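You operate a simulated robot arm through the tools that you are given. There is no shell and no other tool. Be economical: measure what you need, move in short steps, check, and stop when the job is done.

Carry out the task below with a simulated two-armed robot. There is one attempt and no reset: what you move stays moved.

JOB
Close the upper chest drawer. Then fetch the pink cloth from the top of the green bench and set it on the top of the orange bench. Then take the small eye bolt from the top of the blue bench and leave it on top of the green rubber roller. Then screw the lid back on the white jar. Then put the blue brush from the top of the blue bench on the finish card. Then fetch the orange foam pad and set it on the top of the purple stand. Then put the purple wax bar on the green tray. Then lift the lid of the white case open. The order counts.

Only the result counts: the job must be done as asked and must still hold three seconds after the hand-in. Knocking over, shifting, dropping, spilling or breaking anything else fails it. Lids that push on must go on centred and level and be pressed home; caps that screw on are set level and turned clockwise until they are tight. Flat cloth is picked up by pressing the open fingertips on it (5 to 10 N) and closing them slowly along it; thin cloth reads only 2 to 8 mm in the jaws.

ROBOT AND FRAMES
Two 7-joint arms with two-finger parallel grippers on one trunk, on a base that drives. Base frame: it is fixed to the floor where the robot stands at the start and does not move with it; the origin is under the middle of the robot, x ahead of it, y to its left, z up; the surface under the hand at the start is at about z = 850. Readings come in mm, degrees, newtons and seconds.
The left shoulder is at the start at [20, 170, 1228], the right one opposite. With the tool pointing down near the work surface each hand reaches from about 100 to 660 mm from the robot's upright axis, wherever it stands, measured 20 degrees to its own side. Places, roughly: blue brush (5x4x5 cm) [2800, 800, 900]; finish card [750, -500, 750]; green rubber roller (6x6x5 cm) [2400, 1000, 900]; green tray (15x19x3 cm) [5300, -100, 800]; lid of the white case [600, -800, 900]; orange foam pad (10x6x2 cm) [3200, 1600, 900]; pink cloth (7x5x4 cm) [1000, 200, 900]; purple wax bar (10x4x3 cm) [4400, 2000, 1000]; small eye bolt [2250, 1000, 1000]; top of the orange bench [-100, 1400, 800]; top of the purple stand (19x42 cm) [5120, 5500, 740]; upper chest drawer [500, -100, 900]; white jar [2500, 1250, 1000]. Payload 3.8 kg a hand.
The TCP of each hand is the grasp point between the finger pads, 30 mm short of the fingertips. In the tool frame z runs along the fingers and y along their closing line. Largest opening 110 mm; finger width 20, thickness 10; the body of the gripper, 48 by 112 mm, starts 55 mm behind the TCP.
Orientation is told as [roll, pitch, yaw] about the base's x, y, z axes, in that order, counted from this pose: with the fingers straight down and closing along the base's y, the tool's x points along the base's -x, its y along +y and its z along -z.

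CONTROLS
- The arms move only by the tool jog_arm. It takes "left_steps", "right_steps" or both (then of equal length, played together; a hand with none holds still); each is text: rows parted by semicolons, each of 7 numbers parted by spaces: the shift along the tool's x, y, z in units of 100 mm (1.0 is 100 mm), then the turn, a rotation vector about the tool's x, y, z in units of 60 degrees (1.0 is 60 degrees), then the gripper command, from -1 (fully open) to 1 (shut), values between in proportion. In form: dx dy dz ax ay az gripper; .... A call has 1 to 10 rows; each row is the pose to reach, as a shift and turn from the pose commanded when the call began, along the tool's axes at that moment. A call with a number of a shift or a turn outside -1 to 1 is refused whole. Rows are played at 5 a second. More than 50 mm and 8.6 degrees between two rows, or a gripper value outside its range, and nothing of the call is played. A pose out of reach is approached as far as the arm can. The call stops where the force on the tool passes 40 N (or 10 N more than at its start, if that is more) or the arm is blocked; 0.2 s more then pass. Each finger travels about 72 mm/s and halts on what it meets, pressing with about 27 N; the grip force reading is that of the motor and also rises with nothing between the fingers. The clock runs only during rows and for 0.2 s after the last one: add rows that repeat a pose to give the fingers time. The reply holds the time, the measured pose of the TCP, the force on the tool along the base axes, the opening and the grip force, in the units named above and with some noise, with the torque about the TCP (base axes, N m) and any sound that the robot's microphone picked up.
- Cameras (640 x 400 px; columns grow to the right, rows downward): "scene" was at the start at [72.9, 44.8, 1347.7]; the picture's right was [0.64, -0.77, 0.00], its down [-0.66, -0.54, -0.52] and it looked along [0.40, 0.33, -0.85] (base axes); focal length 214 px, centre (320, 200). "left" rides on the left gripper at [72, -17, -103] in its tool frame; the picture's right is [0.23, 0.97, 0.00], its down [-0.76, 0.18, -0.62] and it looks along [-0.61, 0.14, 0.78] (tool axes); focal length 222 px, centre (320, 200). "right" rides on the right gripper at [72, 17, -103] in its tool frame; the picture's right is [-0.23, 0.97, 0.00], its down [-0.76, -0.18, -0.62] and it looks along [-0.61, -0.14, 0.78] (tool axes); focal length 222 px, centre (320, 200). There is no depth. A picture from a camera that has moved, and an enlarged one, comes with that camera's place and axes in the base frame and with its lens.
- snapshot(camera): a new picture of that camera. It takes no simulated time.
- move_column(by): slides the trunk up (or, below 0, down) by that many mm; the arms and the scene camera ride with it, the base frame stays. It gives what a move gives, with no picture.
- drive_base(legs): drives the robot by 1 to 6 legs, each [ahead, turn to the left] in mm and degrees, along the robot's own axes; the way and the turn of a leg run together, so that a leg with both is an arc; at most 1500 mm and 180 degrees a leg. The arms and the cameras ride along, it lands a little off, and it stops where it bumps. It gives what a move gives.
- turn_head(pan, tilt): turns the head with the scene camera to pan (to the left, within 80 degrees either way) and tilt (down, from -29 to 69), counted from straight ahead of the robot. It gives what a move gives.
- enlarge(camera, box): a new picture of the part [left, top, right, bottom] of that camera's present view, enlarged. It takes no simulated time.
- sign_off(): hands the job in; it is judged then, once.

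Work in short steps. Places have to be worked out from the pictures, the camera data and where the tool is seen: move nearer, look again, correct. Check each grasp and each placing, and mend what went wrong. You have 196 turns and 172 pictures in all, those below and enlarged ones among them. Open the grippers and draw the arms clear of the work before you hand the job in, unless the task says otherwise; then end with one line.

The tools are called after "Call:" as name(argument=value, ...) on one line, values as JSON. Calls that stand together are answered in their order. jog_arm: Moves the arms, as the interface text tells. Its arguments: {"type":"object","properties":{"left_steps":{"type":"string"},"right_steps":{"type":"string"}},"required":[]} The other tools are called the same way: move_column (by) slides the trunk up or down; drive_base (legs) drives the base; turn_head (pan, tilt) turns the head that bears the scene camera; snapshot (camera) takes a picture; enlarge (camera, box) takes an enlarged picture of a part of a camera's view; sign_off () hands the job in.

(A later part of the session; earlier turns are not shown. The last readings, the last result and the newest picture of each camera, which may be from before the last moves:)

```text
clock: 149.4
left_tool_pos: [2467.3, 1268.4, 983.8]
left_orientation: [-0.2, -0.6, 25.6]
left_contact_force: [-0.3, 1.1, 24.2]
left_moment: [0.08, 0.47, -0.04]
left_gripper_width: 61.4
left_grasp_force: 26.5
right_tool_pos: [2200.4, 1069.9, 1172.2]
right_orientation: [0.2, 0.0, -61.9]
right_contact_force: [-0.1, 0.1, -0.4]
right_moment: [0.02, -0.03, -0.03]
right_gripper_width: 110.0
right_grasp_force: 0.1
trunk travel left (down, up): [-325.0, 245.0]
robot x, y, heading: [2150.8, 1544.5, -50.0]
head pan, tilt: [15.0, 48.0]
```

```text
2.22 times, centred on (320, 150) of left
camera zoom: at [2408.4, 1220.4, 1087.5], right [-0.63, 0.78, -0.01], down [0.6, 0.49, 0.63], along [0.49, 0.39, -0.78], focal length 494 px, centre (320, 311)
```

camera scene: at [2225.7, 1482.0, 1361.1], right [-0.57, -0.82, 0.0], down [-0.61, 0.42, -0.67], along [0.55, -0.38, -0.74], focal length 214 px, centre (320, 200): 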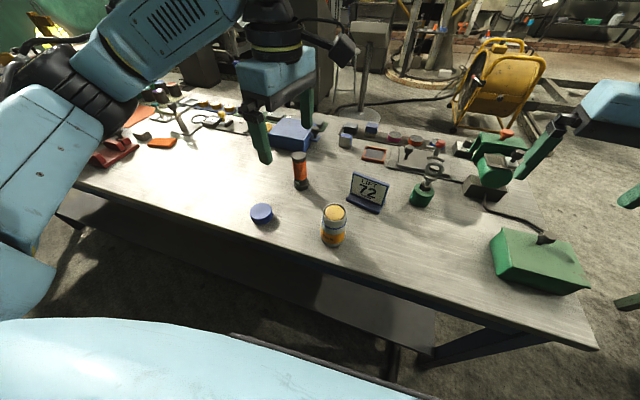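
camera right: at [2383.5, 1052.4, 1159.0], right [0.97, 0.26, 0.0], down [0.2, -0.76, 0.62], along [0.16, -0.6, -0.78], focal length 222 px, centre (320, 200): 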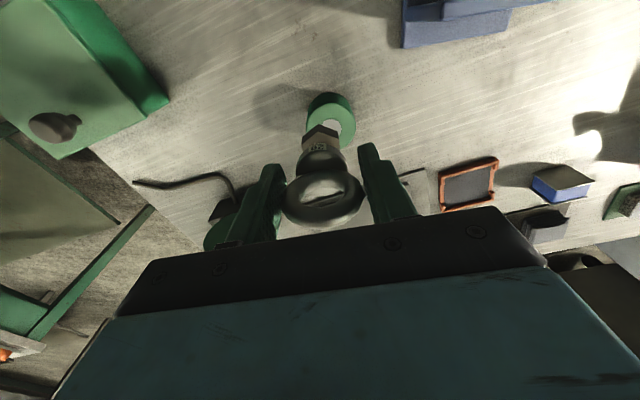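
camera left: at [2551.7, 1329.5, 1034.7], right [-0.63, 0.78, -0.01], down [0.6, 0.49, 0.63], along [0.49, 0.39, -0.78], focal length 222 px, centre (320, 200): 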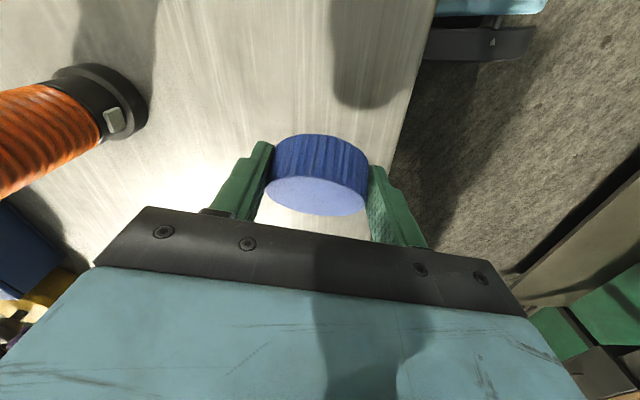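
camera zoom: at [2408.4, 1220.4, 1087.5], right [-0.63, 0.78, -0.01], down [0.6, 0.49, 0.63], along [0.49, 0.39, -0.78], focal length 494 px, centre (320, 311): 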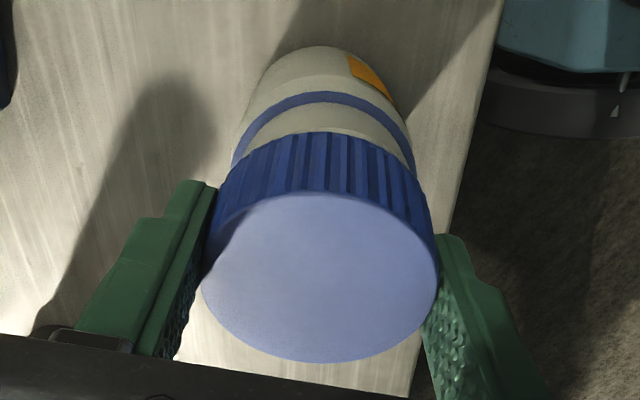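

The jar leans and the lid tilted in the grip – I must not push. I lift off and look.

Call:
jog_arm(left_steps="0 0 -0.05 0 0 0 1; 0 0 -0.12 0 0 0 1; 0 0 -0.25 0 0 0 1; 0 0 -0.4 0 0 0 1")

Call:
enlarge(camera="scene", box=[290, 165, 370, 250])

Call:
enlarge(camera="left", box=[240, 40, 400, 240])

```text
clock: 150.4
left_tool_pos: [2467.0, 1268.0, 1024.7]
left_orientation: [-0.3, -0.6, 25.7]
left_contact_force: [-0.5, -0.3, -0.5]
left_moment: [-0.02, 0.02, 0.0]
left_gripper_width: 60.9
left_grasp_force: 27.3
right_tool_pos: [2200.3, 1069.4, 1171.0]
right_orientation: [0.1, 0.0, -61.9]
right_contact_force: [-0.9, -0.3, -1.1]
right_moment: [0.04, 0.0, 0.01]
right_gripper_width: 110.1
right_grasp_force: 0.1
trunk travel left (down, up): [-325.0, 245.0]
robot x, y, heading: [2145.0, 1540.4, -49.9]
head pan, tilt: [15.0, 48.0]
```

```text
4.71 times, centred on (330, 208) of scene
camera zoom: at [2225.7, 1482.2, 1361.1], right [-0.57, -0.82, 0.0], down [-0.61, 0.42, -0.67], along [0.55, -0.38, -0.74], focal length 1009 px, centre (273, 165)
```

zoom: 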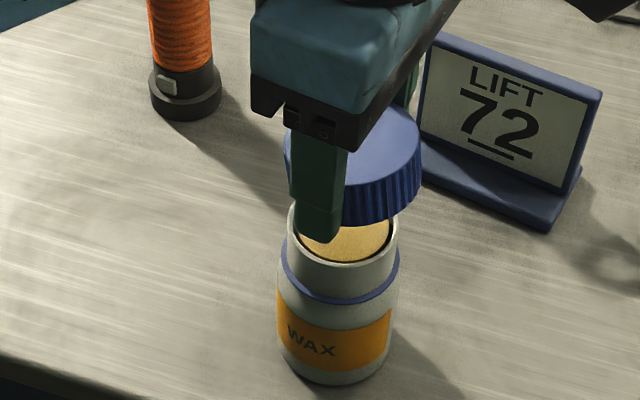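

```text
2.00 times, centred on (320, 140) of left
camera zoom: at [2407.4, 1220.6, 1127.4], right [-0.63, 0.78, -0.01], down [0.6, 0.49, 0.63], along [0.49, 0.39, -0.78], focal length 444 px, centre (320, 320)
```

zoom: 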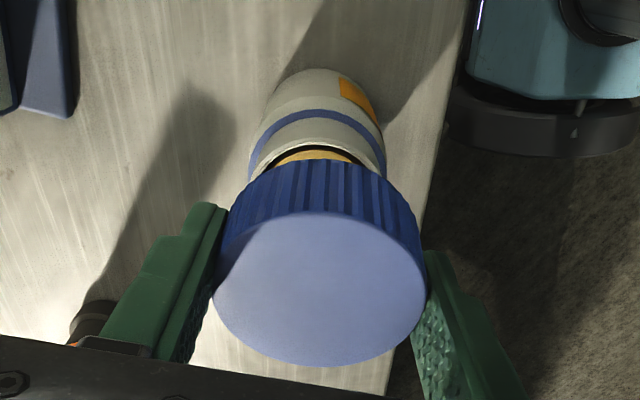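

Jar is upright and unmoved; the earlier stop at lid bottom ≈955 was likely the thread start, with the axis at ≈[2468.5,1268]. The lid tilted in the grip, so I reset it flat on the bench nearby.

Call:
jog_arm(left_steps="-0.1 0.02 -0.1 0 0 0 1; -0.3 0.06 -0.1 0 0 0 1; -0.5 0.1 -0.1 0 0 0 1; -0.7 0.13 -0.1 0 0 0 1; -0.9 0.17 0 0 0 0 1; -1 0.2 0.2 0 0 0 1; -1 0.2 0.5 0 0 0 1; -1 0.2 0.8 0 0 0 1; -1 0.2 1 0 0 0 1")

Call:
jog_arm(left_steps="0 0 0.15 0 0 0 1; 0 0 0.25 0 0 0 1; 0 0 0.3 0 0 0 1; 0 0 0.34 0 0 0 1; 0 0 0.37 0 0 0 1; 0 0 0.39 0 0 0 1; 0 0 0.39 0 0 0 0.1; 0 0 0.39 0 0 0 -0.3; 0 0 0.39 0 0 0 -0.7; 0 0 0.39 0 0 0 -0.7")

Call:
enlarge(camera="left", box=[240, 80, 400, 240])

```text
clock: 152.4
left_tool_pos: [2548.5, 1328.3, 923.3]
left_orientation: [-0.3, -0.5, 25.7]
left_contact_force: [0.1, -0.4, 0.0]
left_moment: [0.01, -0.02, -0.03]
left_gripper_width: 60.7
left_grasp_force: 26.9
right_tool_pos: [2201.4, 1069.4, 1171.6]
right_orientation: [0.1, 0.0, -61.9]
right_contact_force: [-0.6, 0.4, -0.2]
right_moment: [-0.01, 0.0, 0.01]
right_gripper_width: 109.9
right_grasp_force: 0.0
trunk travel left (down, up): [-325.0, 245.0]
robot x, y, heading: [2148.0, 1540.7, -50.0]
head pan, tilt: [15.0, 48.0]
```

```text
clock: 154.6
left_tool_pos: [2550.7, 1328.1, 886.5]
left_orientation: [-0.4, -0.5, 25.7]
left_contact_force: [-0.1, -0.3, 0.2]
left_moment: [0.0, 0.0, -0.02]
left_gripper_width: 93.6
left_grasp_force: 0.0
right_tool_pos: [2201.7, 1068.0, 1171.0]
right_orientation: [0.0, 0.0, -62.0]
right_contact_force: [0.1, -0.5, 0.0]
right_moment: [0.0, -0.01, 0.0]
right_gripper_width: 109.8
right_grasp_force: 0.1
trunk travel left (down, up): [-325.0, 245.0]
robot x, y, heading: [2145.6, 1542.4, -49.9]
head pan, tilt: [15.0, 48.0]
```

```text
2.50 times, centred on (320, 160) of left
camera zoom: at [2491.2, 1281.3, 989.8], right [-0.63, 0.78, -0.01], down [0.6, 0.49, 0.63], along [0.49, 0.39, -0.78], focal length 555 px, centre (320, 300)
```

zoom: 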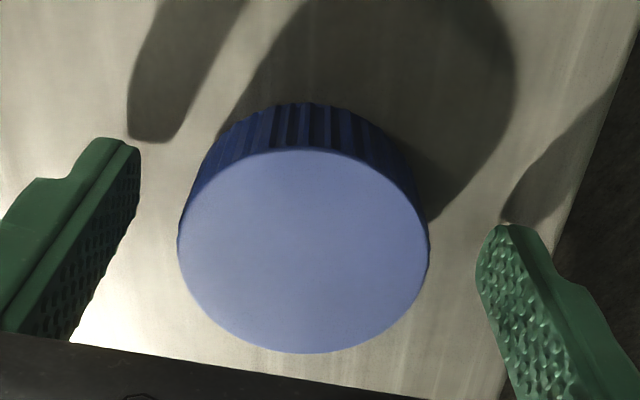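

The lid lies flat at tool offset (−3.2,−3.4). I centre and grip again.

Call:
jog_arm(left_steps="-0.032 -0.034 0.01 0 0 0 -0.7; -0.032 -0.034 0.02 0 0 0 -0.4; -0.032 -0.034 0.02 0 0 0 -0.2; -0.032 -0.034 0.02 0 0 0 0; -0.032 -0.034 0.02 0 0 0 1; -0.032 -0.034 0.02 0 0 0 1; -0.032 -0.034 0 0 0 0 1; -0.032 -0.034 -0.2 0 0 0 1; -0.032 -0.034 -0.5 0 0 0 1; -0.032 -0.034 -0.8 0 0 0 1")

Call:
jog_arm(left_steps="0 0 -0.3 0 0 0 1; 0.1 -0.02 -0.6 0 0 0 1; 0.3 -0.05 -0.6 0 0 0 1; 0.5 -0.08 -0.6 0 0 0 1; 0.7 -0.1 -0.6 0 0 0 1; 0.85 -0.13 -0.6 0 0 0 1; 0.95 -0.16 -0.6 0 0 0 1; 0.95 -0.16 -0.6 0 0 0 1")

Call:
enlarge(camera="left", box=[240, 40, 400, 240])

```text
clock: 156.8
left_tool_pos: [2555.2, 1324.2, 968.0]
left_orientation: [-0.2, -0.5, 25.7]
left_contact_force: [0.7, 0.2, 0.0]
left_moment: [0.02, -0.01, 0.02]
left_gripper_width: 60.7
left_grasp_force: 26.5
right_tool_pos: [2201.4, 1069.0, 1171.2]
right_orientation: [0.1, 0.0, -61.9]
right_contact_force: [-0.1, 0.5, 0.0]
right_moment: [-0.03, 0.0, -0.02]
right_gripper_width: 109.6
right_grasp_force: 0.0
trunk travel left (down, up): [-325.0, 245.0]
robot x, y, heading: [2147.6, 1543.0, -49.7]
head pan, tilt: [15.0, 48.0]
```

```text
clock: 158.6
left_tool_pos: [2475.1, 1270.0, 1024.9]
left_orientation: [-0.4, -0.6, 25.6]
left_contact_force: [-0.2, 0.0, 0.6]
left_moment: [-0.01, 0.01, 0.0]
left_gripper_width: 60.6
left_grasp_force: 26.8
right_tool_pos: [2202.1, 1069.3, 1171.5]
right_orientation: [0.1, 0.0, -62.0]
right_contact_force: [0.4, 0.0, -0.1]
right_moment: [-0.01, 0.0, -0.03]
right_gripper_width: 110.0
right_grasp_force: 0.1
trunk travel left (down, up): [-325.0, 245.0]
robot x, y, heading: [2149.6, 1539.9, -49.8]
head pan, tilt: [15.0, 48.0]
```

```text
2.00 times, centred on (320, 140) of left
camera zoom: at [2417.0, 1222.1, 1127.9], right [-0.63, 0.78, -0.01], down [0.6, 0.49, 0.63], along [0.49, 0.39, -0.78], focal length 444 px, centre (320, 320)
```

zoom: 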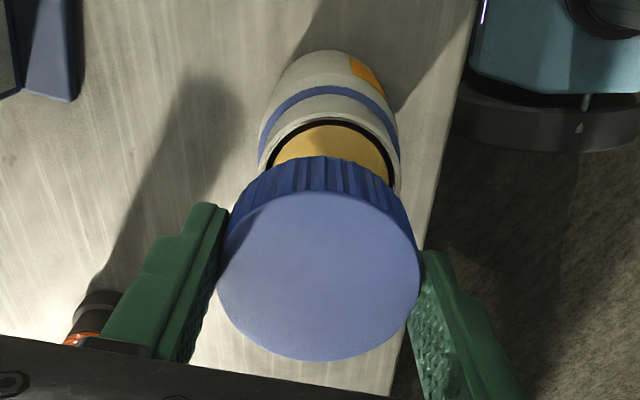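

Jar axis now reads tool (+7,+2) → [2468,1268.8], agreeing with the last estimate. I move there and lower gently.

Call:
jog_arm(left_steps="0.03 0.01 0 0 0 0 1; 0.067 0.016 0.1 0 0 0 1; 0.067 0.016 0.22 0 0 0 1; 0.067 0.016 0.29 0 0 0 1; 0.067 0.016 0.31 0 0 0 1; 0.067 0.016 0.33 0 0 0 1; 0.067 0.016 0.345 0 0 0 1")

Call:
enlarge(camera="left", box=[240, 40, 400, 240])

```text
clock: 160.2
left_tool_pos: [2467.6, 1269.3, 993.0]
left_orientation: [-0.7, -0.3, 25.7]
left_contact_force: [1.6, -1.3, 25.1]
left_moment: [-0.64, 0.08, -0.03]
left_gripper_width: 60.7
left_grasp_force: 26.6
right_tool_pos: [2201.3, 1069.5, 1170.7]
right_orientation: [0.2, -0.2, -61.8]
right_contact_force: [-0.9, -0.9, -0.2]
right_moment: [0.01, 0.03, 0.0]
right_gripper_width: 110.3
right_grasp_force: 0.0
trunk travel left (down, up): [-325.0, 245.0]
robot x, y, heading: [2145.2, 1542.8, -49.7]
head pan, tilt: [15.0, 48.0]
```

```text
2.00 times, centred on (320, 140) of left
camera zoom: at [2408.6, 1222.7, 1096.6], right [-0.63, 0.78, -0.01], down [0.6, 0.5, 0.63], along [0.49, 0.38, -0.78], focal length 444 px, centre (320, 320)
```

zoom: 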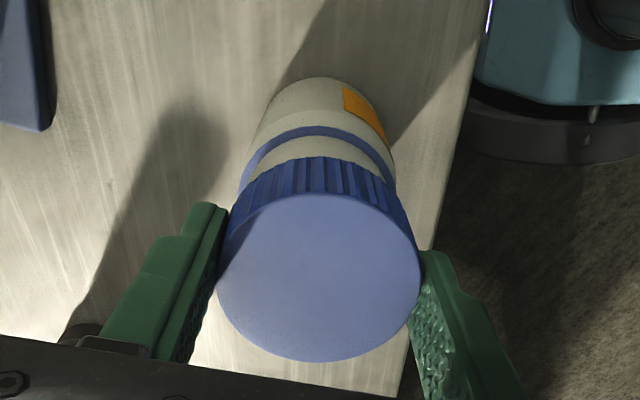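

Contact moment points to the tool −y side, so the lid is ~1–2 mm too far +y. I raise, shift (+1,−1.5) mm and lower again, lightly.

Call:
jog_arm(left_steps="0 0 -0.03 0 0 0 1; 0.01 -0.016 -0.03 0 0 0 1; 0.01 -0.016 -0.01 0 0 0 1; 0.01 -0.016 0 0 0 0 1; 0.01 -0.016 0.01 0 0 0 1; 0.01 -0.016 0.02 0 0 0 1")

```text
clock: 161.6
left_tool_pos: [2467.4, 1267.9, 991.3]
left_orientation: [-0.6, -0.6, 25.8]
left_contact_force: [0.3, -0.7, 29.0]
left_moment: [-0.76, -0.02, 0.02]
left_gripper_width: 61.1
left_grasp_force: 27.8
right_tool_pos: [2199.6, 1071.4, 1171.6]
right_orientation: [0.1, -0.1, -62.0]
right_contact_force: [-0.6, -0.5, 0.2]
right_moment: [0.03, 0.02, -0.01]
right_gripper_width: 109.8
right_grasp_force: 0.1
trunk travel left (down, up): [-325.0, 245.0]
robot x, y, heading: [2146.2, 1540.0, -50.0]
head pan, tilt: [15.0, 48.0]
```

Still on the base −y side; another 2 mm that way.

Call:
jog_arm(left_steps="0 0 -0.035 0 0 0 1; 0.009 -0.018 -0.035 0 0 0 1; 0.009 -0.018 -0.02 0 0 0 1; 0.009 -0.018 -0.01 0 0 0 1; 0.009 -0.018 0 0 0 0 1; 0.009 -0.018 0.01 0 0 0 1")

```text
clock: 163.0
left_tool_pos: [2467.2, 1264.7, 990.6]
left_orientation: [-0.6, -0.4, 25.6]
left_contact_force: [0.7, -1.5, 30.7]
left_moment: [-0.8, -0.11, -0.01]
left_gripper_width: 61.3
left_grasp_force: 27.1
right_tool_pos: [2200.0, 1070.5, 1171.5]
right_orientation: [0.1, -0.1, -61.9]
right_contact_force: [1.1, 0.6, -0.4]
right_moment: [-0.01, 0.01, -0.02]
right_gripper_width: 110.0
right_grasp_force: 0.0
trunk travel left (down, up): [-325.0, 245.0]
robot x, y, heading: [2152.3, 1544.1, -50.0]
head pan, tilt: [15.0, 48.0]
```

Still stopping at rim height. I look from the scene camera to judge the lateral offset.

Call:
enlarge(camera="scene", box=[300, 185, 360, 245])

Call:
enlarge(camera="left", box=[260, 80, 380, 220])

```text
6.67 times, centred on (330, 215) of scene
camera zoom: at [2224.4, 1483.3, 1361.3], right [-0.57, -0.82, 0.0], down [-0.61, 0.42, -0.67], along [0.55, -0.38, -0.74], focal length 1430 px, centre (253, 100)
```

zoom: 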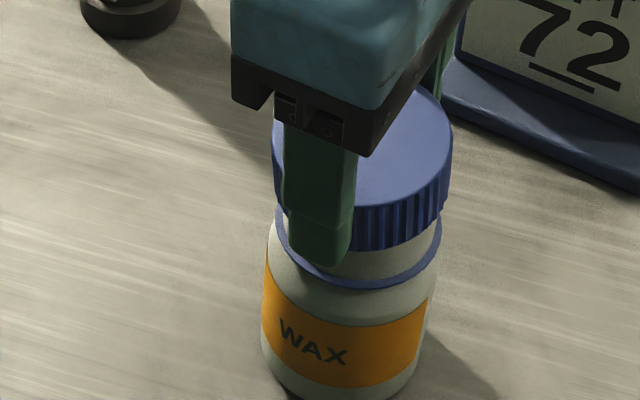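

```text
2.86 times, centred on (320, 150) of left
camera zoom: at [2408.0, 1218.1, 1093.0], right [-0.63, 0.78, -0.01], down [0.6, 0.49, 0.63], along [0.5, 0.39, -0.78], focal length 635 px, centre (320, 343)
```

zoom: 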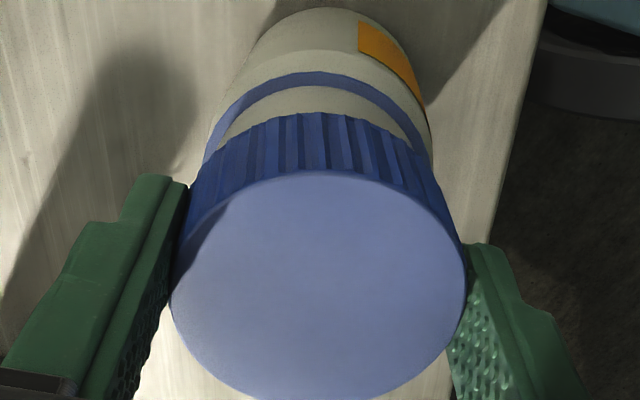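

The jar leans slightly with the lid – so the skirt already has the neck captured and my shifts drag it. I go back to the upright axis and set it down lightly.

Call:
jog_arm(left_steps="0 0 -0.03 0 0 0 1; -0.007 0.015 -0.03 0 0 0 1; -0.014 0.029 -0.03 0 0 0 1; -0.014 0.029 -0.03 0 0 0 1; -0.014 0.029 -0.02 0 0 0 1; -0.014 0.029 -0.015 0 0 0 1")

```text
clock: 164.4
left_tool_pos: [2467.3, 1267.1, 990.5]
left_orientation: [-0.5, -0.5, 25.7]
left_contact_force: [1.8, 0.2, 10.7]
left_moment: [-0.31, -0.23, 0.02]
left_gripper_width: 61.1
left_grasp_force: 27.1
right_tool_pos: [2201.5, 1069.7, 1170.1]
right_orientation: [0.1, -0.1, -62.0]
right_contact_force: [-0.8, 1.2, -0.3]
right_moment: [0.0, 0.04, -0.03]
right_gripper_width: 110.2
right_grasp_force: 0.1
trunk travel left (down, up): [-325.0, 245.0]
robot x, y, heading: [2150.5, 1540.4, -49.8]
head pan, tilt: [15.0, 48.0]
```

Light contact, 11 N. I try turning clockwise 60° and watch force, height and torque.

Call:
jog_arm(left_steps="0 0 0 0 0 0.125 1; 0 0 0 0 0 0.25 1; 0 0 0 0 0 0.375 1; 0 0 0 0 0 0.5 1; 0 0 0 0 0 0.625 1; 0 0 0 0 0 0.75 1; 0 0 0 0 0 0.875 1; 0 0 0 0 0 1 1")

Call:
enlarge(camera="scene", box=[300, 185, 360, 245])

```text
clock: 166.2
left_tool_pos: [2467.4, 1269.6, 991.3]
left_orientation: [0.3, -0.5, -34.5]
left_contact_force: [0.4, -4.6, 16.9]
left_moment: [-0.6, 0.27, 0.16]
left_gripper_width: 61.2
left_grasp_force: 27.5
right_tool_pos: [2200.8, 1069.3, 1171.9]
right_orientation: [0.0, -0.2, -61.9]
right_contact_force: [0.6, 0.5, 0.6]
right_moment: [-0.01, 0.01, 0.03]
right_gripper_width: 110.1
right_grasp_force: 0.1
trunk travel left (down, up): [-325.0, 245.0]
robot x, y, heading: [2150.2, 1543.8, -50.2]
head pan, tilt: [15.0, 48.0]
```

```text
6.67 times, centred on (330, 215) of scene
camera zoom: at [2224.9, 1482.4, 1361.2], right [-0.57, -0.82, 0.0], down [-0.61, 0.42, -0.67], along [0.55, -0.38, -0.74], focal length 1430 px, centre (253, 100)
```

zoom: 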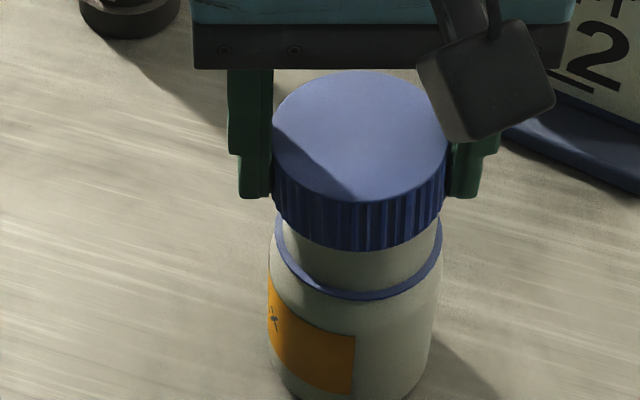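

The jar turned along with the lid (label moved). Before involving the other hand I try with less downward force: ease up 1.5 mm and turn on.

Call:
jog_arm(left_steps="0 0 -0.015 0 0 0 1; 0 0 -0.015 0 0 0.125 1; 0 0 -0.015 0 0 0.25 1; 0 0 -0.015 0 0 0.375 1; 0 0 -0.015 0 0 0.5 1; 0 0 -0.015 0 0 0.625 1; 0 0 -0.015 0 0 0.75 1")

Call:
enlarge(camera="scene", box=[300, 185, 360, 245])

```text
clock: 167.8
left_tool_pos: [2468.2, 1270.4, 990.4]
left_orientation: [0.6, -0.1, -79.5]
left_contact_force: [-0.4, -1.0, 1.2]
left_moment: [-0.03, 0.1, 0.06]
left_gripper_width: 61.2
left_grasp_force: 27.0
right_tool_pos: [2200.4, 1069.2, 1170.0]
right_orientation: [0.1, 0.0, -61.8]
right_contact_force: [0.1, 0.8, -0.4]
right_moment: [-0.01, 0.0, 0.01]
right_gripper_width: 110.1
right_grasp_force: 0.0
trunk travel left (down, up): [-325.0, 245.0]
robot x, y, heading: [2146.3, 1539.8, -50.0]
head pan, tilt: [15.0, 48.0]
```

```text
6.67 times, centred on (330, 215) of scene
camera zoom: at [2225.6, 1482.0, 1361.1], right [-0.57, -0.82, 0.0], down [-0.61, 0.42, -0.67], along [0.55, -0.38, -0.74], focal length 1430 px, centre (253, 100)
```

zoom: 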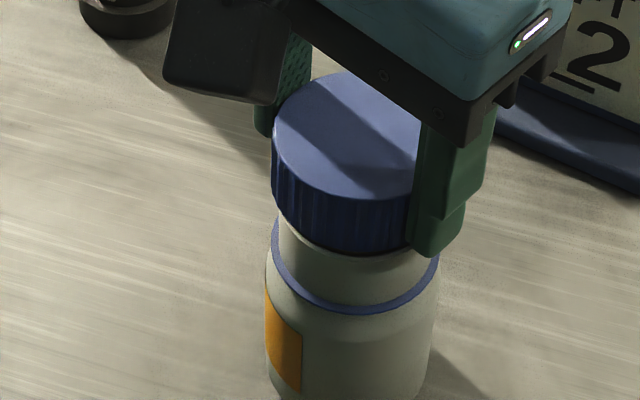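

The lid rests level on the rim; the jar just spins with it, so I need the right hand to hold the jar body from the side, tilted 30° below horizontal. First I bring the right hand round (yaw +60°).

Call:
jog_arm(right_steps="0.1 0.12 0 0 0 -0.125 -1; 0.2 0.24 0.05 0 0 -0.25 -1; 0.3 0.36 0.1 0 0 -0.375 -1; 0.4 0.48 0.15 0 0 -0.5 -1; 0.5 0.6 0.2 0 0 -0.625 -1; 0.58 0.72 0.25 0 0 -0.75 -1; 0.66 0.84 0.3 0 0 -0.875 -1; 0.73 0.95 0.3 0 0 -1 -1")

```text
clock: 169.6
left_tool_pos: [2467.9, 1268.3, 991.3]
left_orientation: [0.7, -0.2, -79.3]
left_contact_force: [-1.0, -0.5, 1.1]
left_moment: [-0.07, 0.09, 0.02]
left_gripper_width: 61.1
left_grasp_force: 27.0
right_tool_pos: [2254.4, 1179.4, 1140.8]
right_orientation: [0.0, 0.0, -1.8]
right_contact_force: [-1.3, -0.1, 0.3]
right_moment: [0.0, 0.01, 0.03]
right_gripper_width: 109.8
right_grasp_force: 0.0
trunk travel left (down, up): [-325.0, 245.0]
robot x, y, heading: [2147.7, 1538.9, -49.7]
head pan, tilt: [15.0, 48.0]
```

Now I swing the right fingers up to 30° below horizontal while moving to a staging point beside the jar.

Call:
jog_arm(right_steps="-0.06 0.11 0.1 0 -0.125 0 -1; -0.12 0.22 0.2 0 -0.25 0 -1; -0.18 0.33 0.35 0 -0.375 0 -1; -0.24 0.44 0.5 0 -0.5 0 -1; -0.3 0.55 0.65 0 -0.625 0 -1; -0.36 0.66 0.8 0 -0.75 0 -1; -0.42 0.77 0.9 0 -0.875 0 -1; -0.48 0.88 1 0 -1 0 -1")

Call:
snapshot(camera="right")

Call:
snapshot(camera="scene")

```text
clock: 171.4
left_tool_pos: [2468.0, 1268.3, 990.6]
left_orientation: [0.6, -0.3, -79.2]
left_contact_force: [-2.2, -0.9, 3.6]
left_moment: [-0.11, 0.11, 0.01]
left_gripper_width: 61.1
left_grasp_force: 27.4
right_tool_pos: [2331.6, 1245.4, 1024.2]
right_orientation: [0.1, -60.3, -1.9]
right_contact_force: [-0.2, 0.0, -0.2]
right_moment: [0.0, 0.01, 0.0]
right_gripper_width: 110.4
right_grasp_force: 0.2
right hand out of reach, approached as far as the arm can: row 5, 6, 7, 8
trunk travel left (down, up): [-325.0, 245.0]
robot x, y, heading: [2150.4, 1540.6, -49.4]
head pan, tilt: [15.0, 48.0]
```

```text
78 pictures are left
camera right: at [2207.0, 1265.6, 1012.7], right [0.14, 0.97, 0.2], down [-0.17, -0.17, 0.97], along [0.98, -0.17, 0.14], focal length 222 px, centre (320, 200)
```

right: 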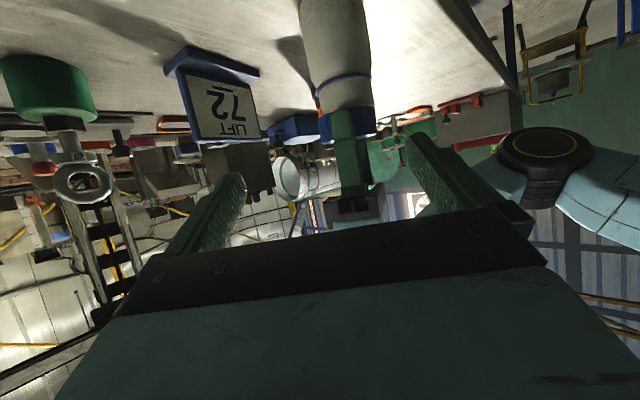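

```text
77 pictures are left
camera scene: at [2225.2, 1482.2, 1361.1], right [-0.57, -0.82, 0.0], down [-0.61, 0.42, -0.67], along [0.55, -0.38, -0.74], focal length 214 px, centre (320, 200)
```

scene: 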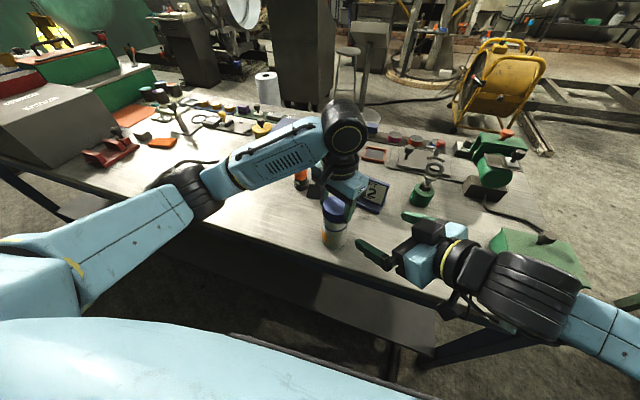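

The hand reached the tilted pose. I line it up with the jar (axis [2468,1268.5], aim z≈905) and advance part-way along the fingers.

Call:
jog_arm(right_steps="0.12 0.09 0.1 0 0 0 -1; 0.24 0.18 0.2 0 0 0 -1; 0.34 0.27 0.35 0 0 0 -1; 0.34 0.27 0.6 0 0 0 -1")

Call:
snapshot(camera="right")

Call:
enlarge(camera="scene", box=[280, 170, 440, 300])

```text
clock: 172.4
left_tool_pos: [2467.3, 1268.6, 990.6]
left_orientation: [0.7, -0.2, -79.4]
left_contact_force: [-0.8, -0.8, 1.5]
left_moment: [-0.07, 0.12, 0.02]
left_gripper_width: 60.9
left_grasp_force: 26.7
right_tool_pos: [2367.5, 1272.2, 962.0]
right_orientation: [-0.1, -60.0, -1.7]
right_contact_force: [0.2, -0.4, 0.8]
right_moment: [0.02, 0.02, -0.02]
right_gripper_width: 109.8
right_grasp_force: 0.1
trunk travel left (down, up): [-325.0, 245.0]
robot x, y, heading: [2147.6, 1542.0, -49.6]
head pan, tilt: [15.0, 48.0]
```

```text
76 pictures are left
camera right: at [2244.0, 1292.2, 952.0], right [0.15, 0.97, 0.2], down [-0.17, -0.17, 0.97], along [0.98, -0.17, 0.14], focal length 222 px, centre (320, 200)
```

right: 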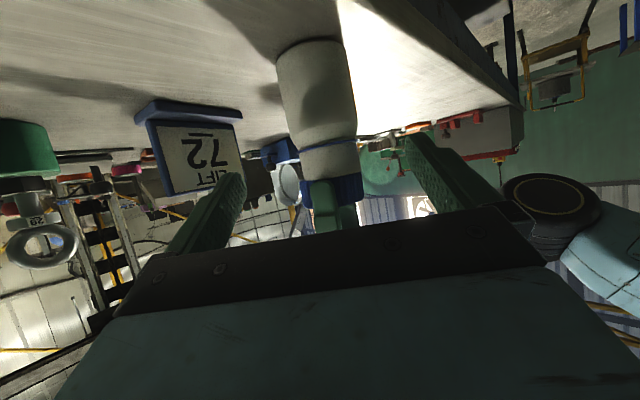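

```text
3.08 times, centred on (360, 235) of scene
camera zoom: at [2225.7, 1482.2, 1361.1], right [-0.57, -0.82, 0.0], down [-0.61, 0.42, -0.67], along [0.55, -0.38, -0.74], focal length 660 px, centre (197, 92)
```

zoom: 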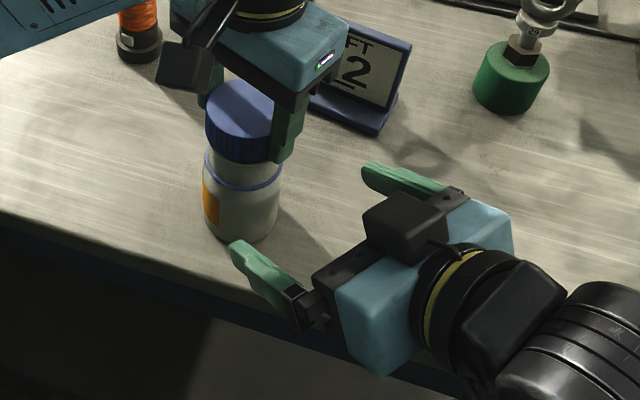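

Well lined up; a straight 115 mm advance remains. I advance 100, then 14 mm.

Call:
jog_arm(right_steps="0 0 0.2 0 0 0 -1; 0 0 0.4 0 0 0 -1; 0 0 0.6 0 0 0 -1; 0 0 0.75 0 0 0 -1; 0 0 0.9 0 0 0 -1; 0 0 1 0 0 0 -1")

Call:
enlarge(camera="scene", box=[280, 170, 440, 300])

```text
clock: 173.8
left_tool_pos: [2466.7, 1269.1, 991.2]
left_orientation: [0.6, -0.1, -79.3]
left_contact_force: [-2.0, 0.2, 4.4]
left_moment: [-0.02, 0.18, -0.07]
left_gripper_width: 61.0
left_grasp_force: 26.6
right_tool_pos: [2437.9, 1260.5, 906.8]
right_orientation: [7.2, -59.8, -10.2]
right_contact_force: [-0.3, -0.2, 0.3]
right_moment: [-0.01, 0.02, -0.03]
right_gripper_width: 110.2
right_grasp_force: 0.1
right hand out of reach, approached as far as the arm can: row 2, 3, 4, 5, 6
trunk travel left (down, up): [-325.0, 245.0]
robot x, y, heading: [2147.4, 1540.1, -49.8]
head pan, tilt: [15.0, 48.0]
```

```text
3.08 times, centred on (360, 235) of scene
camera zoom: at [2224.3, 1482.1, 1361.2], right [-0.57, -0.82, 0.0], down [-0.61, 0.42, -0.67], along [0.55, -0.38, -0.74], focal length 660 px, centre (197, 92)
```

zoom: 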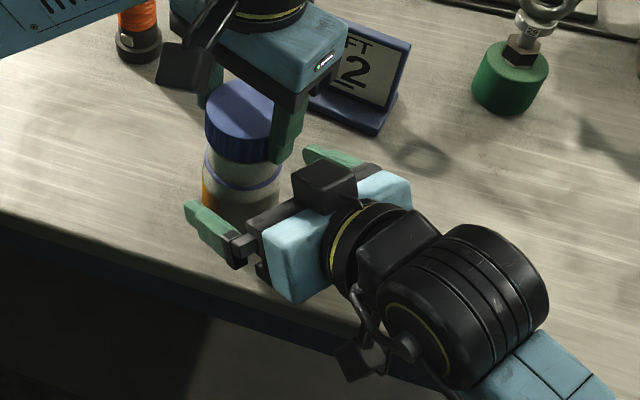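

The arm drifted at a joint limit (yaw −10°). I re-aim the hand at yaw ≈ −17°, nearer the arm's own plane, holding place.

Call:
jog_arm(right_steps="0.05 -0.03 -0.06 0.07 0 0.04 -1; 0.1 -0.06 -0.1 0.14 0 0.08 -1; 0.11 -0.07 -0.1 0.21 0 0.12 -1; 0.11 -0.07 -0.1 0.21 0 0.12 -1")

```text
clock: 174.8
left_tool_pos: [2467.6, 1269.3, 992.5]
left_orientation: [0.6, -0.2, -79.3]
left_contact_force: [-2.9, -0.5, 4.3]
left_moment: [-0.04, 0.19, -0.03]
left_gripper_width: 61.0
left_grasp_force: 26.7
right_tool_pos: [2437.2, 1262.2, 907.4]
right_orientation: [7.2, -59.8, -10.2]
right_contact_force: [-0.4, 0.4, 0.6]
right_moment: [0.0, 0.03, -0.03]
right_gripper_width: 109.9
right_grasp_force: 0.0
right hand out of reach, approached as far as the arm can: row 1, 2, 3, 4
trunk travel left (down, up): [-325.0, 245.0]
robot x, y, heading: [2145.8, 1540.1, -49.7]
head pan, tilt: [15.0, 48.0]
```

The arm is at a wrist limit at this height. Lowering the trunk will make a flat approach easier: I back the right hand off and raise the lid clear with the left first.

Call:
jog_arm(right_steps="0 0 -0.2 0 0 0 -1; 0 0 -0.4 0 0 0 -1; 0 0 -0.6 0 0 0 -1; 0 0 -0.8 0 0 0 -1; 0 0 -1 0 0 0 -1; 0 0 -1 0 0 0 -1", left_steps="0 0 -0.05 0 0 0 1; 0 0 -0.2 0 0 0 1; 0 0 -0.4 0 0 0 1; 0 0 -0.6 0 0 0 1; 0 0 -0.8 0 0 0 1; 0 0 -1 0 0 0 1")

Call:
jog_arm(right_steps="0 0 -0.1 0 0 0 -1; 0 0 -0.2 0 0 0 -1; 0 0 -0.2 0 0 0 -1; 0 0 -0.2 0 0 0 -1", left_steps="0 0 -0.25 0 0 0 1; 0 0 -0.5 0 0 0 1; 0 0 -0.75 0 0 0 1; 0 0 -1 0 0 0 1")

```text
clock: 176.2
left_tool_pos: [2465.4, 1269.7, 1090.8]
left_orientation: [0.6, -0.1, -79.4]
left_contact_force: [-0.4, -0.2, 0.8]
left_moment: [0.0, -0.02, 0.01]
left_gripper_width: 60.8
left_grasp_force: 27.4
right_tool_pos: [2350.9, 1263.1, 960.2]
right_orientation: [7.1, -59.7, -10.1]
right_contact_force: [0.3, -0.7, -0.1]
right_moment: [-0.02, -0.01, 0.02]
right_gripper_width: 109.7
right_grasp_force: 0.1
trunk travel left (down, up): [-325.0, 245.0]
robot x, y, heading: [2149.8, 1541.5, -49.9]
head pan, tilt: [15.0, 48.0]
```

```text
clock: 177.2
left_tool_pos: [2463.3, 1269.4, 1189.4]
left_orientation: [0.6, -0.1, -79.3]
left_contact_force: [-0.3, 0.0, 0.2]
left_moment: [-0.02, 0.02, -0.01]
left_gripper_width: 60.8
left_grasp_force: 26.9
right_tool_pos: [2332.2, 1263.5, 970.1]
right_orientation: [7.1, -59.9, -10.2]
right_contact_force: [-0.1, 0.4, -0.1]
right_moment: [-0.01, -0.04, -0.04]
right_gripper_width: 110.2
right_grasp_force: 0.0
trunk travel left (down, up): [-325.0, 245.0]
robot x, y, heading: [2150.7, 1540.1, -50.0]
head pan, tilt: [15.0, 48.0]
```

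I raise the right hand about 115 mm, then lower the trunk by 130 mm.

Call:
jog_arm(right_steps="-0.25 0 -0.145 0 0 0 -1; -0.5 0 -0.29 0 0 0 -1; -0.75 0 -0.435 0 0 0 -1; -1 0 -0.58 0 0 0 -1")

Call:
move_column(by=-130)

```text
clock: 178.2
left_tool_pos: [2462.6, 1268.9, 1188.5]
left_orientation: [0.6, -0.1, -79.4]
left_contact_force: [0.2, -0.6, -0.8]
left_moment: [0.03, 0.0, -0.02]
left_gripper_width: 60.5
left_grasp_force: 26.9
right_tool_pos: [2355.5, 1245.9, 1079.3]
right_orientation: [7.2, -59.6, -10.1]
right_contact_force: [0.0, -0.3, -0.3]
right_moment: [0.01, -0.01, 0.01]
right_gripper_width: 110.2
right_grasp_force: 0.0
right hand out of reach, approached as far as the arm can: row 2, 3, 4
trunk travel left (down, up): [-325.0, 245.0]
robot x, y, heading: [2151.6, 1539.5, -49.9]
head pan, tilt: [15.0, 48.0]
```

```text
clock: 179.8
left_tool_pos: [2462.8, 1268.9, 1059.4]
left_orientation: [0.7, -0.3, -79.4]
left_contact_force: [0.6, -0.4, -0.2]
left_moment: [-0.03, 0.01, 0.01]
left_gripper_width: 60.4
left_grasp_force: 26.8
right_tool_pos: [2353.9, 1245.1, 949.8]
right_orientation: [7.2, -59.8, -10.2]
right_contact_force: [-0.6, -0.5, -0.6]
right_moment: [-0.01, -0.04, 0.0]
right_gripper_width: 110.0
right_grasp_force: 0.1
trunk travel left (down, up): [-195.0, 375.0]
robot x, y, heading: [2149.6, 1540.9, -49.8]
head pan, tilt: [15.0, 48.0]
```

I test whether the hand can turn more to the right here (yaw −25°).

Call:
jog_arm(right_steps="0 0 0 0.11 0 0.06 -1; 0 0 0 0.217 0 0.125 -1; 0 0 0 0.217 0 0.125 -1")

Call:
snapshot(camera="scene")

```text
clock: 180.6
left_tool_pos: [2464.2, 1269.1, 1059.6]
left_orientation: [0.5, -0.2, -79.3]
left_contact_force: [0.1, 0.0, 0.0]
left_moment: [-0.02, -0.03, 0.0]
left_gripper_width: 60.6
left_grasp_force: 26.7
right_tool_pos: [2364.9, 1241.9, 944.7]
right_orientation: [6.7, -58.9, -24.9]
right_contact_force: [-0.3, 0.0, 0.0]
right_moment: [0.01, -0.02, -0.01]
right_gripper_width: 109.9
right_grasp_force: 0.1
right hand out of reach, approached as far as the arm can: row 1, 2, 3
trunk travel left (down, up): [-195.0, 375.0]
robot x, y, heading: [2146.9, 1544.8, -49.7]
head pan, tilt: [15.0, 48.0]
```

```text
73 pictures are left
camera scene: at [2225.7, 1482.3, 1231.1], right [-0.57, -0.82, 0.0], down [-0.61, 0.42, -0.67], along [0.55, -0.38, -0.74], focal length 214 px, centre (320, 200)
```

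scene: 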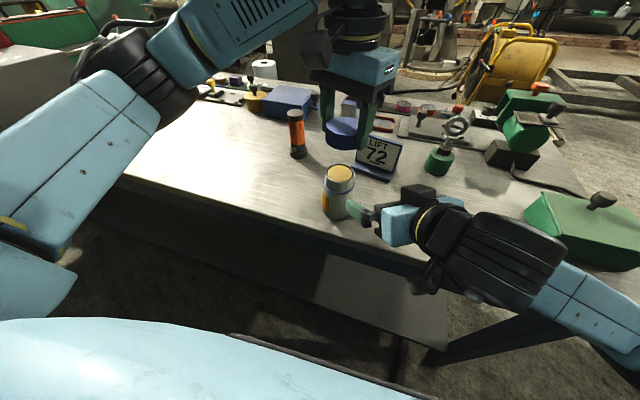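

It turned to −25°. Relative to the jar it must shift ≈68 mm left, then go ≈95 mm along the fingers. I do the sideways shift.

Call:
jog_arm(right_steps="0 0.2 0 0 0 0 -1; 0 0.4 0 0 0 0 -1; 0 0.55 0 0 0 0 -1; 0 0.68 0 0 0 0 -1; 0 0.68 0 0 0 0 -1")

```text
clock: 181.8
left_tool_pos: [2464.7, 1267.4, 1059.3]
left_orientation: [0.6, -0.1, -79.3]
left_contact_force: [-0.2, 0.8, -1.0]
left_moment: [0.02, 0.02, 0.01]
left_gripper_width: 60.2
left_grasp_force: 27.3
right_tool_pos: [2385.7, 1306.2, 948.3]
right_orientation: [6.7, -58.7, -24.8]
right_contact_force: [0.6, -0.4, -1.0]
right_moment: [0.01, -0.03, 0.03]
right_gripper_width: 109.8
right_grasp_force: 0.1
trunk travel left (down, up): [-195.0, 375.0]
robot x, y, heading: [2148.6, 1542.4, -50.2]
head pan, tilt: [15.0, 48.0]
```

Reached without limits and lined up. I advance along the fingers in two parts.

Call:
jog_arm(right_steps="0 0 0.2 0 0 0 -1; 0 0 0.4 0 0 0 -1; 0 0 0.6 0 0 0 -1; 0 0 0.7 0 0 0 -1; 0 0 0.8 0 0 0 -1; 0 0 0.9 0 0 0 -1")

Call:
enlarge(camera="scene", box=[280, 130, 440, 260])

Call:
snapshot(camera="right")

```text
clock: 183.2
left_tool_pos: [2463.7, 1269.5, 1059.7]
left_orientation: [0.5, -0.2, -79.3]
left_contact_force: [0.8, 0.2, 0.3]
left_moment: [-0.02, 0.0, -0.03]
left_gripper_width: 60.8
left_grasp_force: 27.2
right_tool_pos: [2460.2, 1283.4, 902.9]
right_orientation: [6.7, -58.8, -24.7]
right_contact_force: [0.3, -0.5, -0.2]
right_moment: [0.04, 0.0, 0.02]
right_gripper_width: 109.9
right_grasp_force: 0.0
trunk travel left (down, up): [-195.0, 375.0]
robot x, y, heading: [2147.7, 1539.5, -50.0]
head pan, tilt: [15.0, 48.0]
```

```text
3.08 times, centred on (360, 195) of scene
camera zoom: at [2225.9, 1482.1, 1231.1], right [-0.57, -0.82, 0.0], down [-0.61, 0.42, -0.67], along [0.55, -0.38, -0.74], focal length 660 px, centre (197, 215)
```

zoom: 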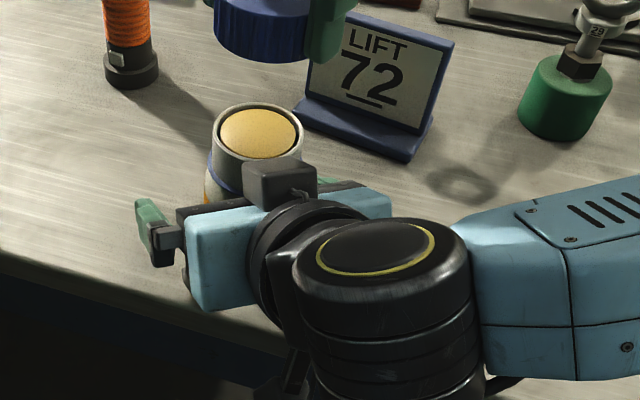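

```text
71 pictures are left
camera right: at [2347.2, 1341.8, 895.0], right [0.42, 0.87, 0.25], down [-0.21, -0.18, 0.96], along [0.88, -0.46, 0.11], focal length 222 px, centre (320, 200)
```

right: 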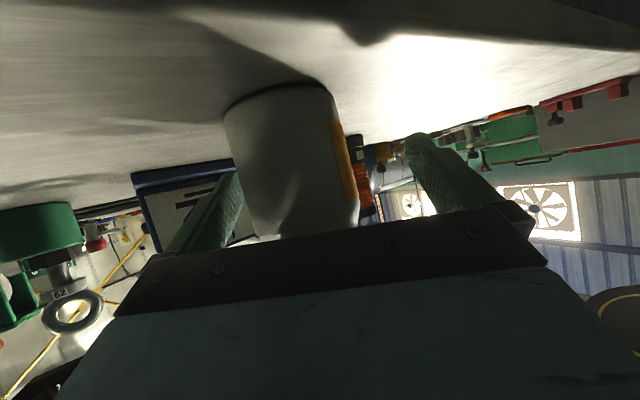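

The closing line is rolled about 15° and ~10 mm off. I shift −10 mm along tool y and roll level.

Call:
jog_arm(right_steps="0 -0.05 -0.1 0 0 0 -1; 0 -0.1 -0.1 0 0 -0.09 -1; 0 -0.1 -0.1 0 0 -0.18 -1; 0 -0.1 -0.1 0 0 -0.27 -1; 0 -0.1 -0.1 0 0 -0.27 -1")

Call:
snapshot(camera="right")

```text
clock: 184.4
left_tool_pos: [2462.9, 1268.2, 1059.4]
left_orientation: [0.6, -0.1, -79.3]
left_contact_force: [-0.8, -0.5, -0.2]
left_moment: [-0.01, 0.03, -0.02]
left_gripper_width: 60.4
left_grasp_force: 26.9
right_tool_pos: [2447.1, 1278.3, 907.6]
right_orientation: [-19.5, -56.9, 6.0]
right_contact_force: [0.0, -0.5, 0.6]
right_moment: [0.03, 0.01, -0.02]
right_gripper_width: 110.1
right_grasp_force: 0.0
trunk travel left (down, up): [-195.0, 375.0]
robot x, y, heading: [2150.5, 1538.7, -49.6]
head pan, tilt: [15.0, 48.0]
```

```text
70 pictures are left
camera right: at [2327.5, 1315.4, 897.6], right [0.3, 0.95, 0.01], down [-0.13, 0.03, 0.99], along [0.95, -0.3, 0.13], focal length 222 px, centre (320, 200)
```

right: 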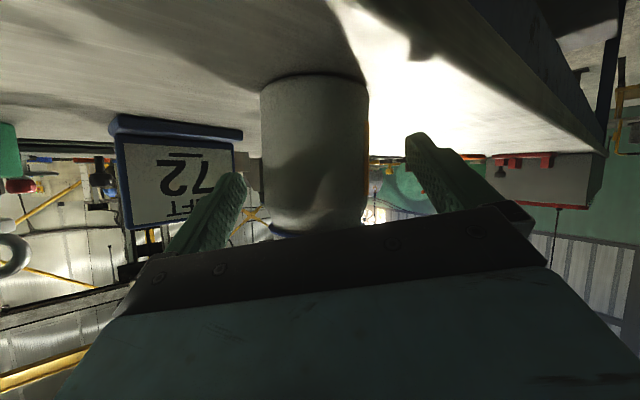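

Now the true closing line is 11° the other way (the camera axis isn't the tool y). I roll back 12.7°, advance 27 mm, and close gently on the jar body.

Call:
jog_arm(right_steps="0 -0.03 0 0 0 0.07 -1; 0 -0.03 0 0 0 0.14 -1; 0 -0.03 0 0 0 0.21 -1; 0 -0.03 0.1 0 0 0.21 -1; 0 -0.03 0.2 0 0 0.21 -1; 0 -0.03 0.265 0 0 0.21 -1; 0 -0.03 0.265 0 0 0.21 -0.7; 0 -0.03 0.265 0 0 0.21 -0.5; 0 -0.03 0.265 0 0 0.21 -0.35")

Call:
snapshot(camera="right")

Call:
enlarge(camera="scene", box=[280, 130, 440, 260])

```text
clock: 186.4
left_tool_pos: [2462.4, 1268.1, 1059.9]
left_orientation: [0.6, -0.3, -79.4]
left_contact_force: [-0.4, -0.7, 0.4]
left_moment: [-0.02, 0.01, -0.02]
left_gripper_width: 60.4
left_grasp_force: 26.6
right_tool_pos: [2469.2, 1267.7, 893.6]
right_orientation: [0.7, -59.0, -17.7]
right_contact_force: [-3.3, 1.1, 6.4]
right_moment: [0.0, -0.05, -0.02]
right_gripper_width: 74.4
right_grasp_force: 0.0
trunk travel left (down, up): [-195.0, 375.0]
robot x, y, heading: [2150.2, 1542.8, -49.7]
head pan, tilt: [15.0, 48.0]
```

```text
69 pictures are left
camera right: at [2354.9, 1321.5, 885.8], right [0.4, 0.9, 0.2], down [-0.19, -0.13, 0.97], along [0.9, -0.43, 0.12], focal length 222 px, centre (320, 200)
```

right: 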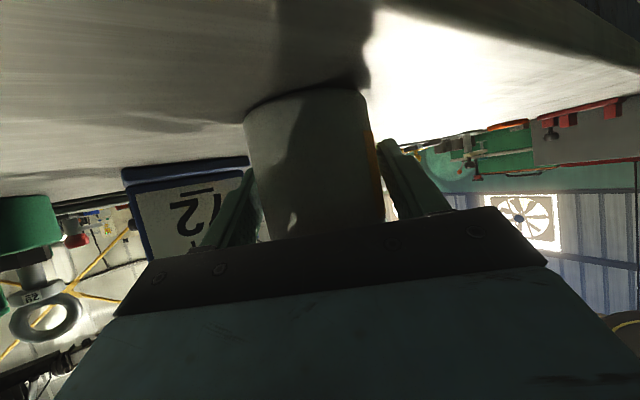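

```text
3.08 times, centred on (360, 195) of scene
camera zoom: at [2225.2, 1482.4, 1231.2], right [-0.57, -0.82, 0.0], down [-0.61, 0.42, -0.67], along [0.55, -0.38, -0.74], focal length 660 px, centre (197, 215)
```

zoom: 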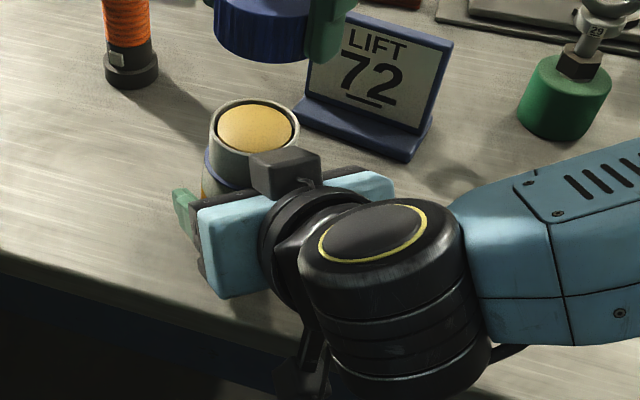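

A slight contact (7 N) – the palm just touches the jar. I back off 4 mm and close on it.

Call:
jog_arm(right_steps="0 0 -0.03 0 0 0 -0.35; 0 0 -0.05 0 0 0 -0.25; 0 0 -0.05 0 0 0 -0.15; 0 0 -0.05 0 0 0 0; 0 0 -0.05 0 0 0 0.3; 0 0 -0.05 0 0 0 1; 0 0 -0.05 0 0 0 1")

Call:
enlarge(camera="scene", box=[280, 130, 440, 260])

Call:
enlarge(camera="left", box=[220, 40, 420, 240])

```text
clock: 188.0
left_tool_pos: [2464.1, 1267.9, 1060.7]
left_orientation: [0.5, -0.1, -79.3]
left_contact_force: [0.3, -0.4, 0.0]
left_moment: [0.01, -0.01, 0.03]
left_gripper_width: 60.5
left_grasp_force: 27.7
right_tool_pos: [2465.1, 1269.3, 895.9]
right_orientation: [0.7, -59.0, -17.8]
right_contact_force: [0.0, 0.4, 0.6]
right_moment: [-0.06, 0.06, -0.03]
right_gripper_width: 64.2
right_grasp_force: 26.7
trunk travel left (down, up): [-195.0, 375.0]
robot x, y, heading: [2148.0, 1542.1, -49.9]
head pan, tilt: [15.0, 48.0]
```

```text
3.08 times, centred on (360, 195) of scene
camera zoom: at [2225.8, 1482.0, 1231.1], right [-0.57, -0.82, 0.0], down [-0.61, 0.42, -0.67], along [0.55, -0.38, -0.74], focal length 660 px, centre (197, 215)
```

zoom: 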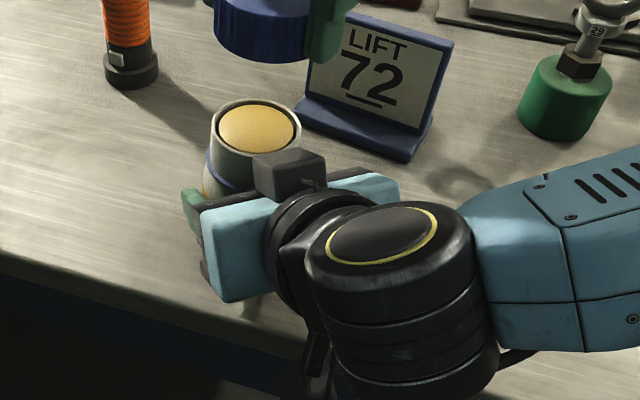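

```text
2.00 times, centred on (320, 140) of left
camera zoom: at [2432.8, 1335.9, 1162.9], right [0.91, 0.4, 0.01], down [0.31, -0.71, 0.63], along [0.26, -0.57, -0.78], focal length 444 px, centre (320, 320)
```

zoom: 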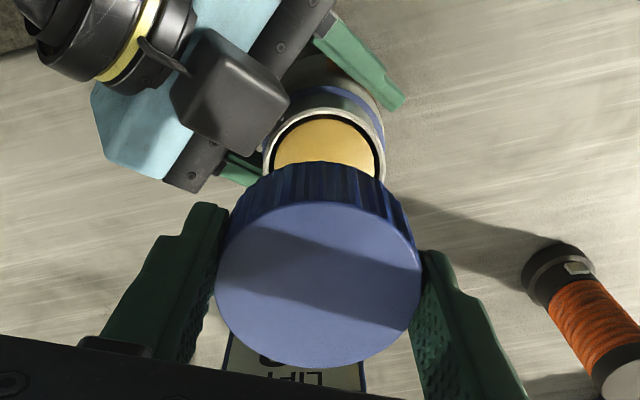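

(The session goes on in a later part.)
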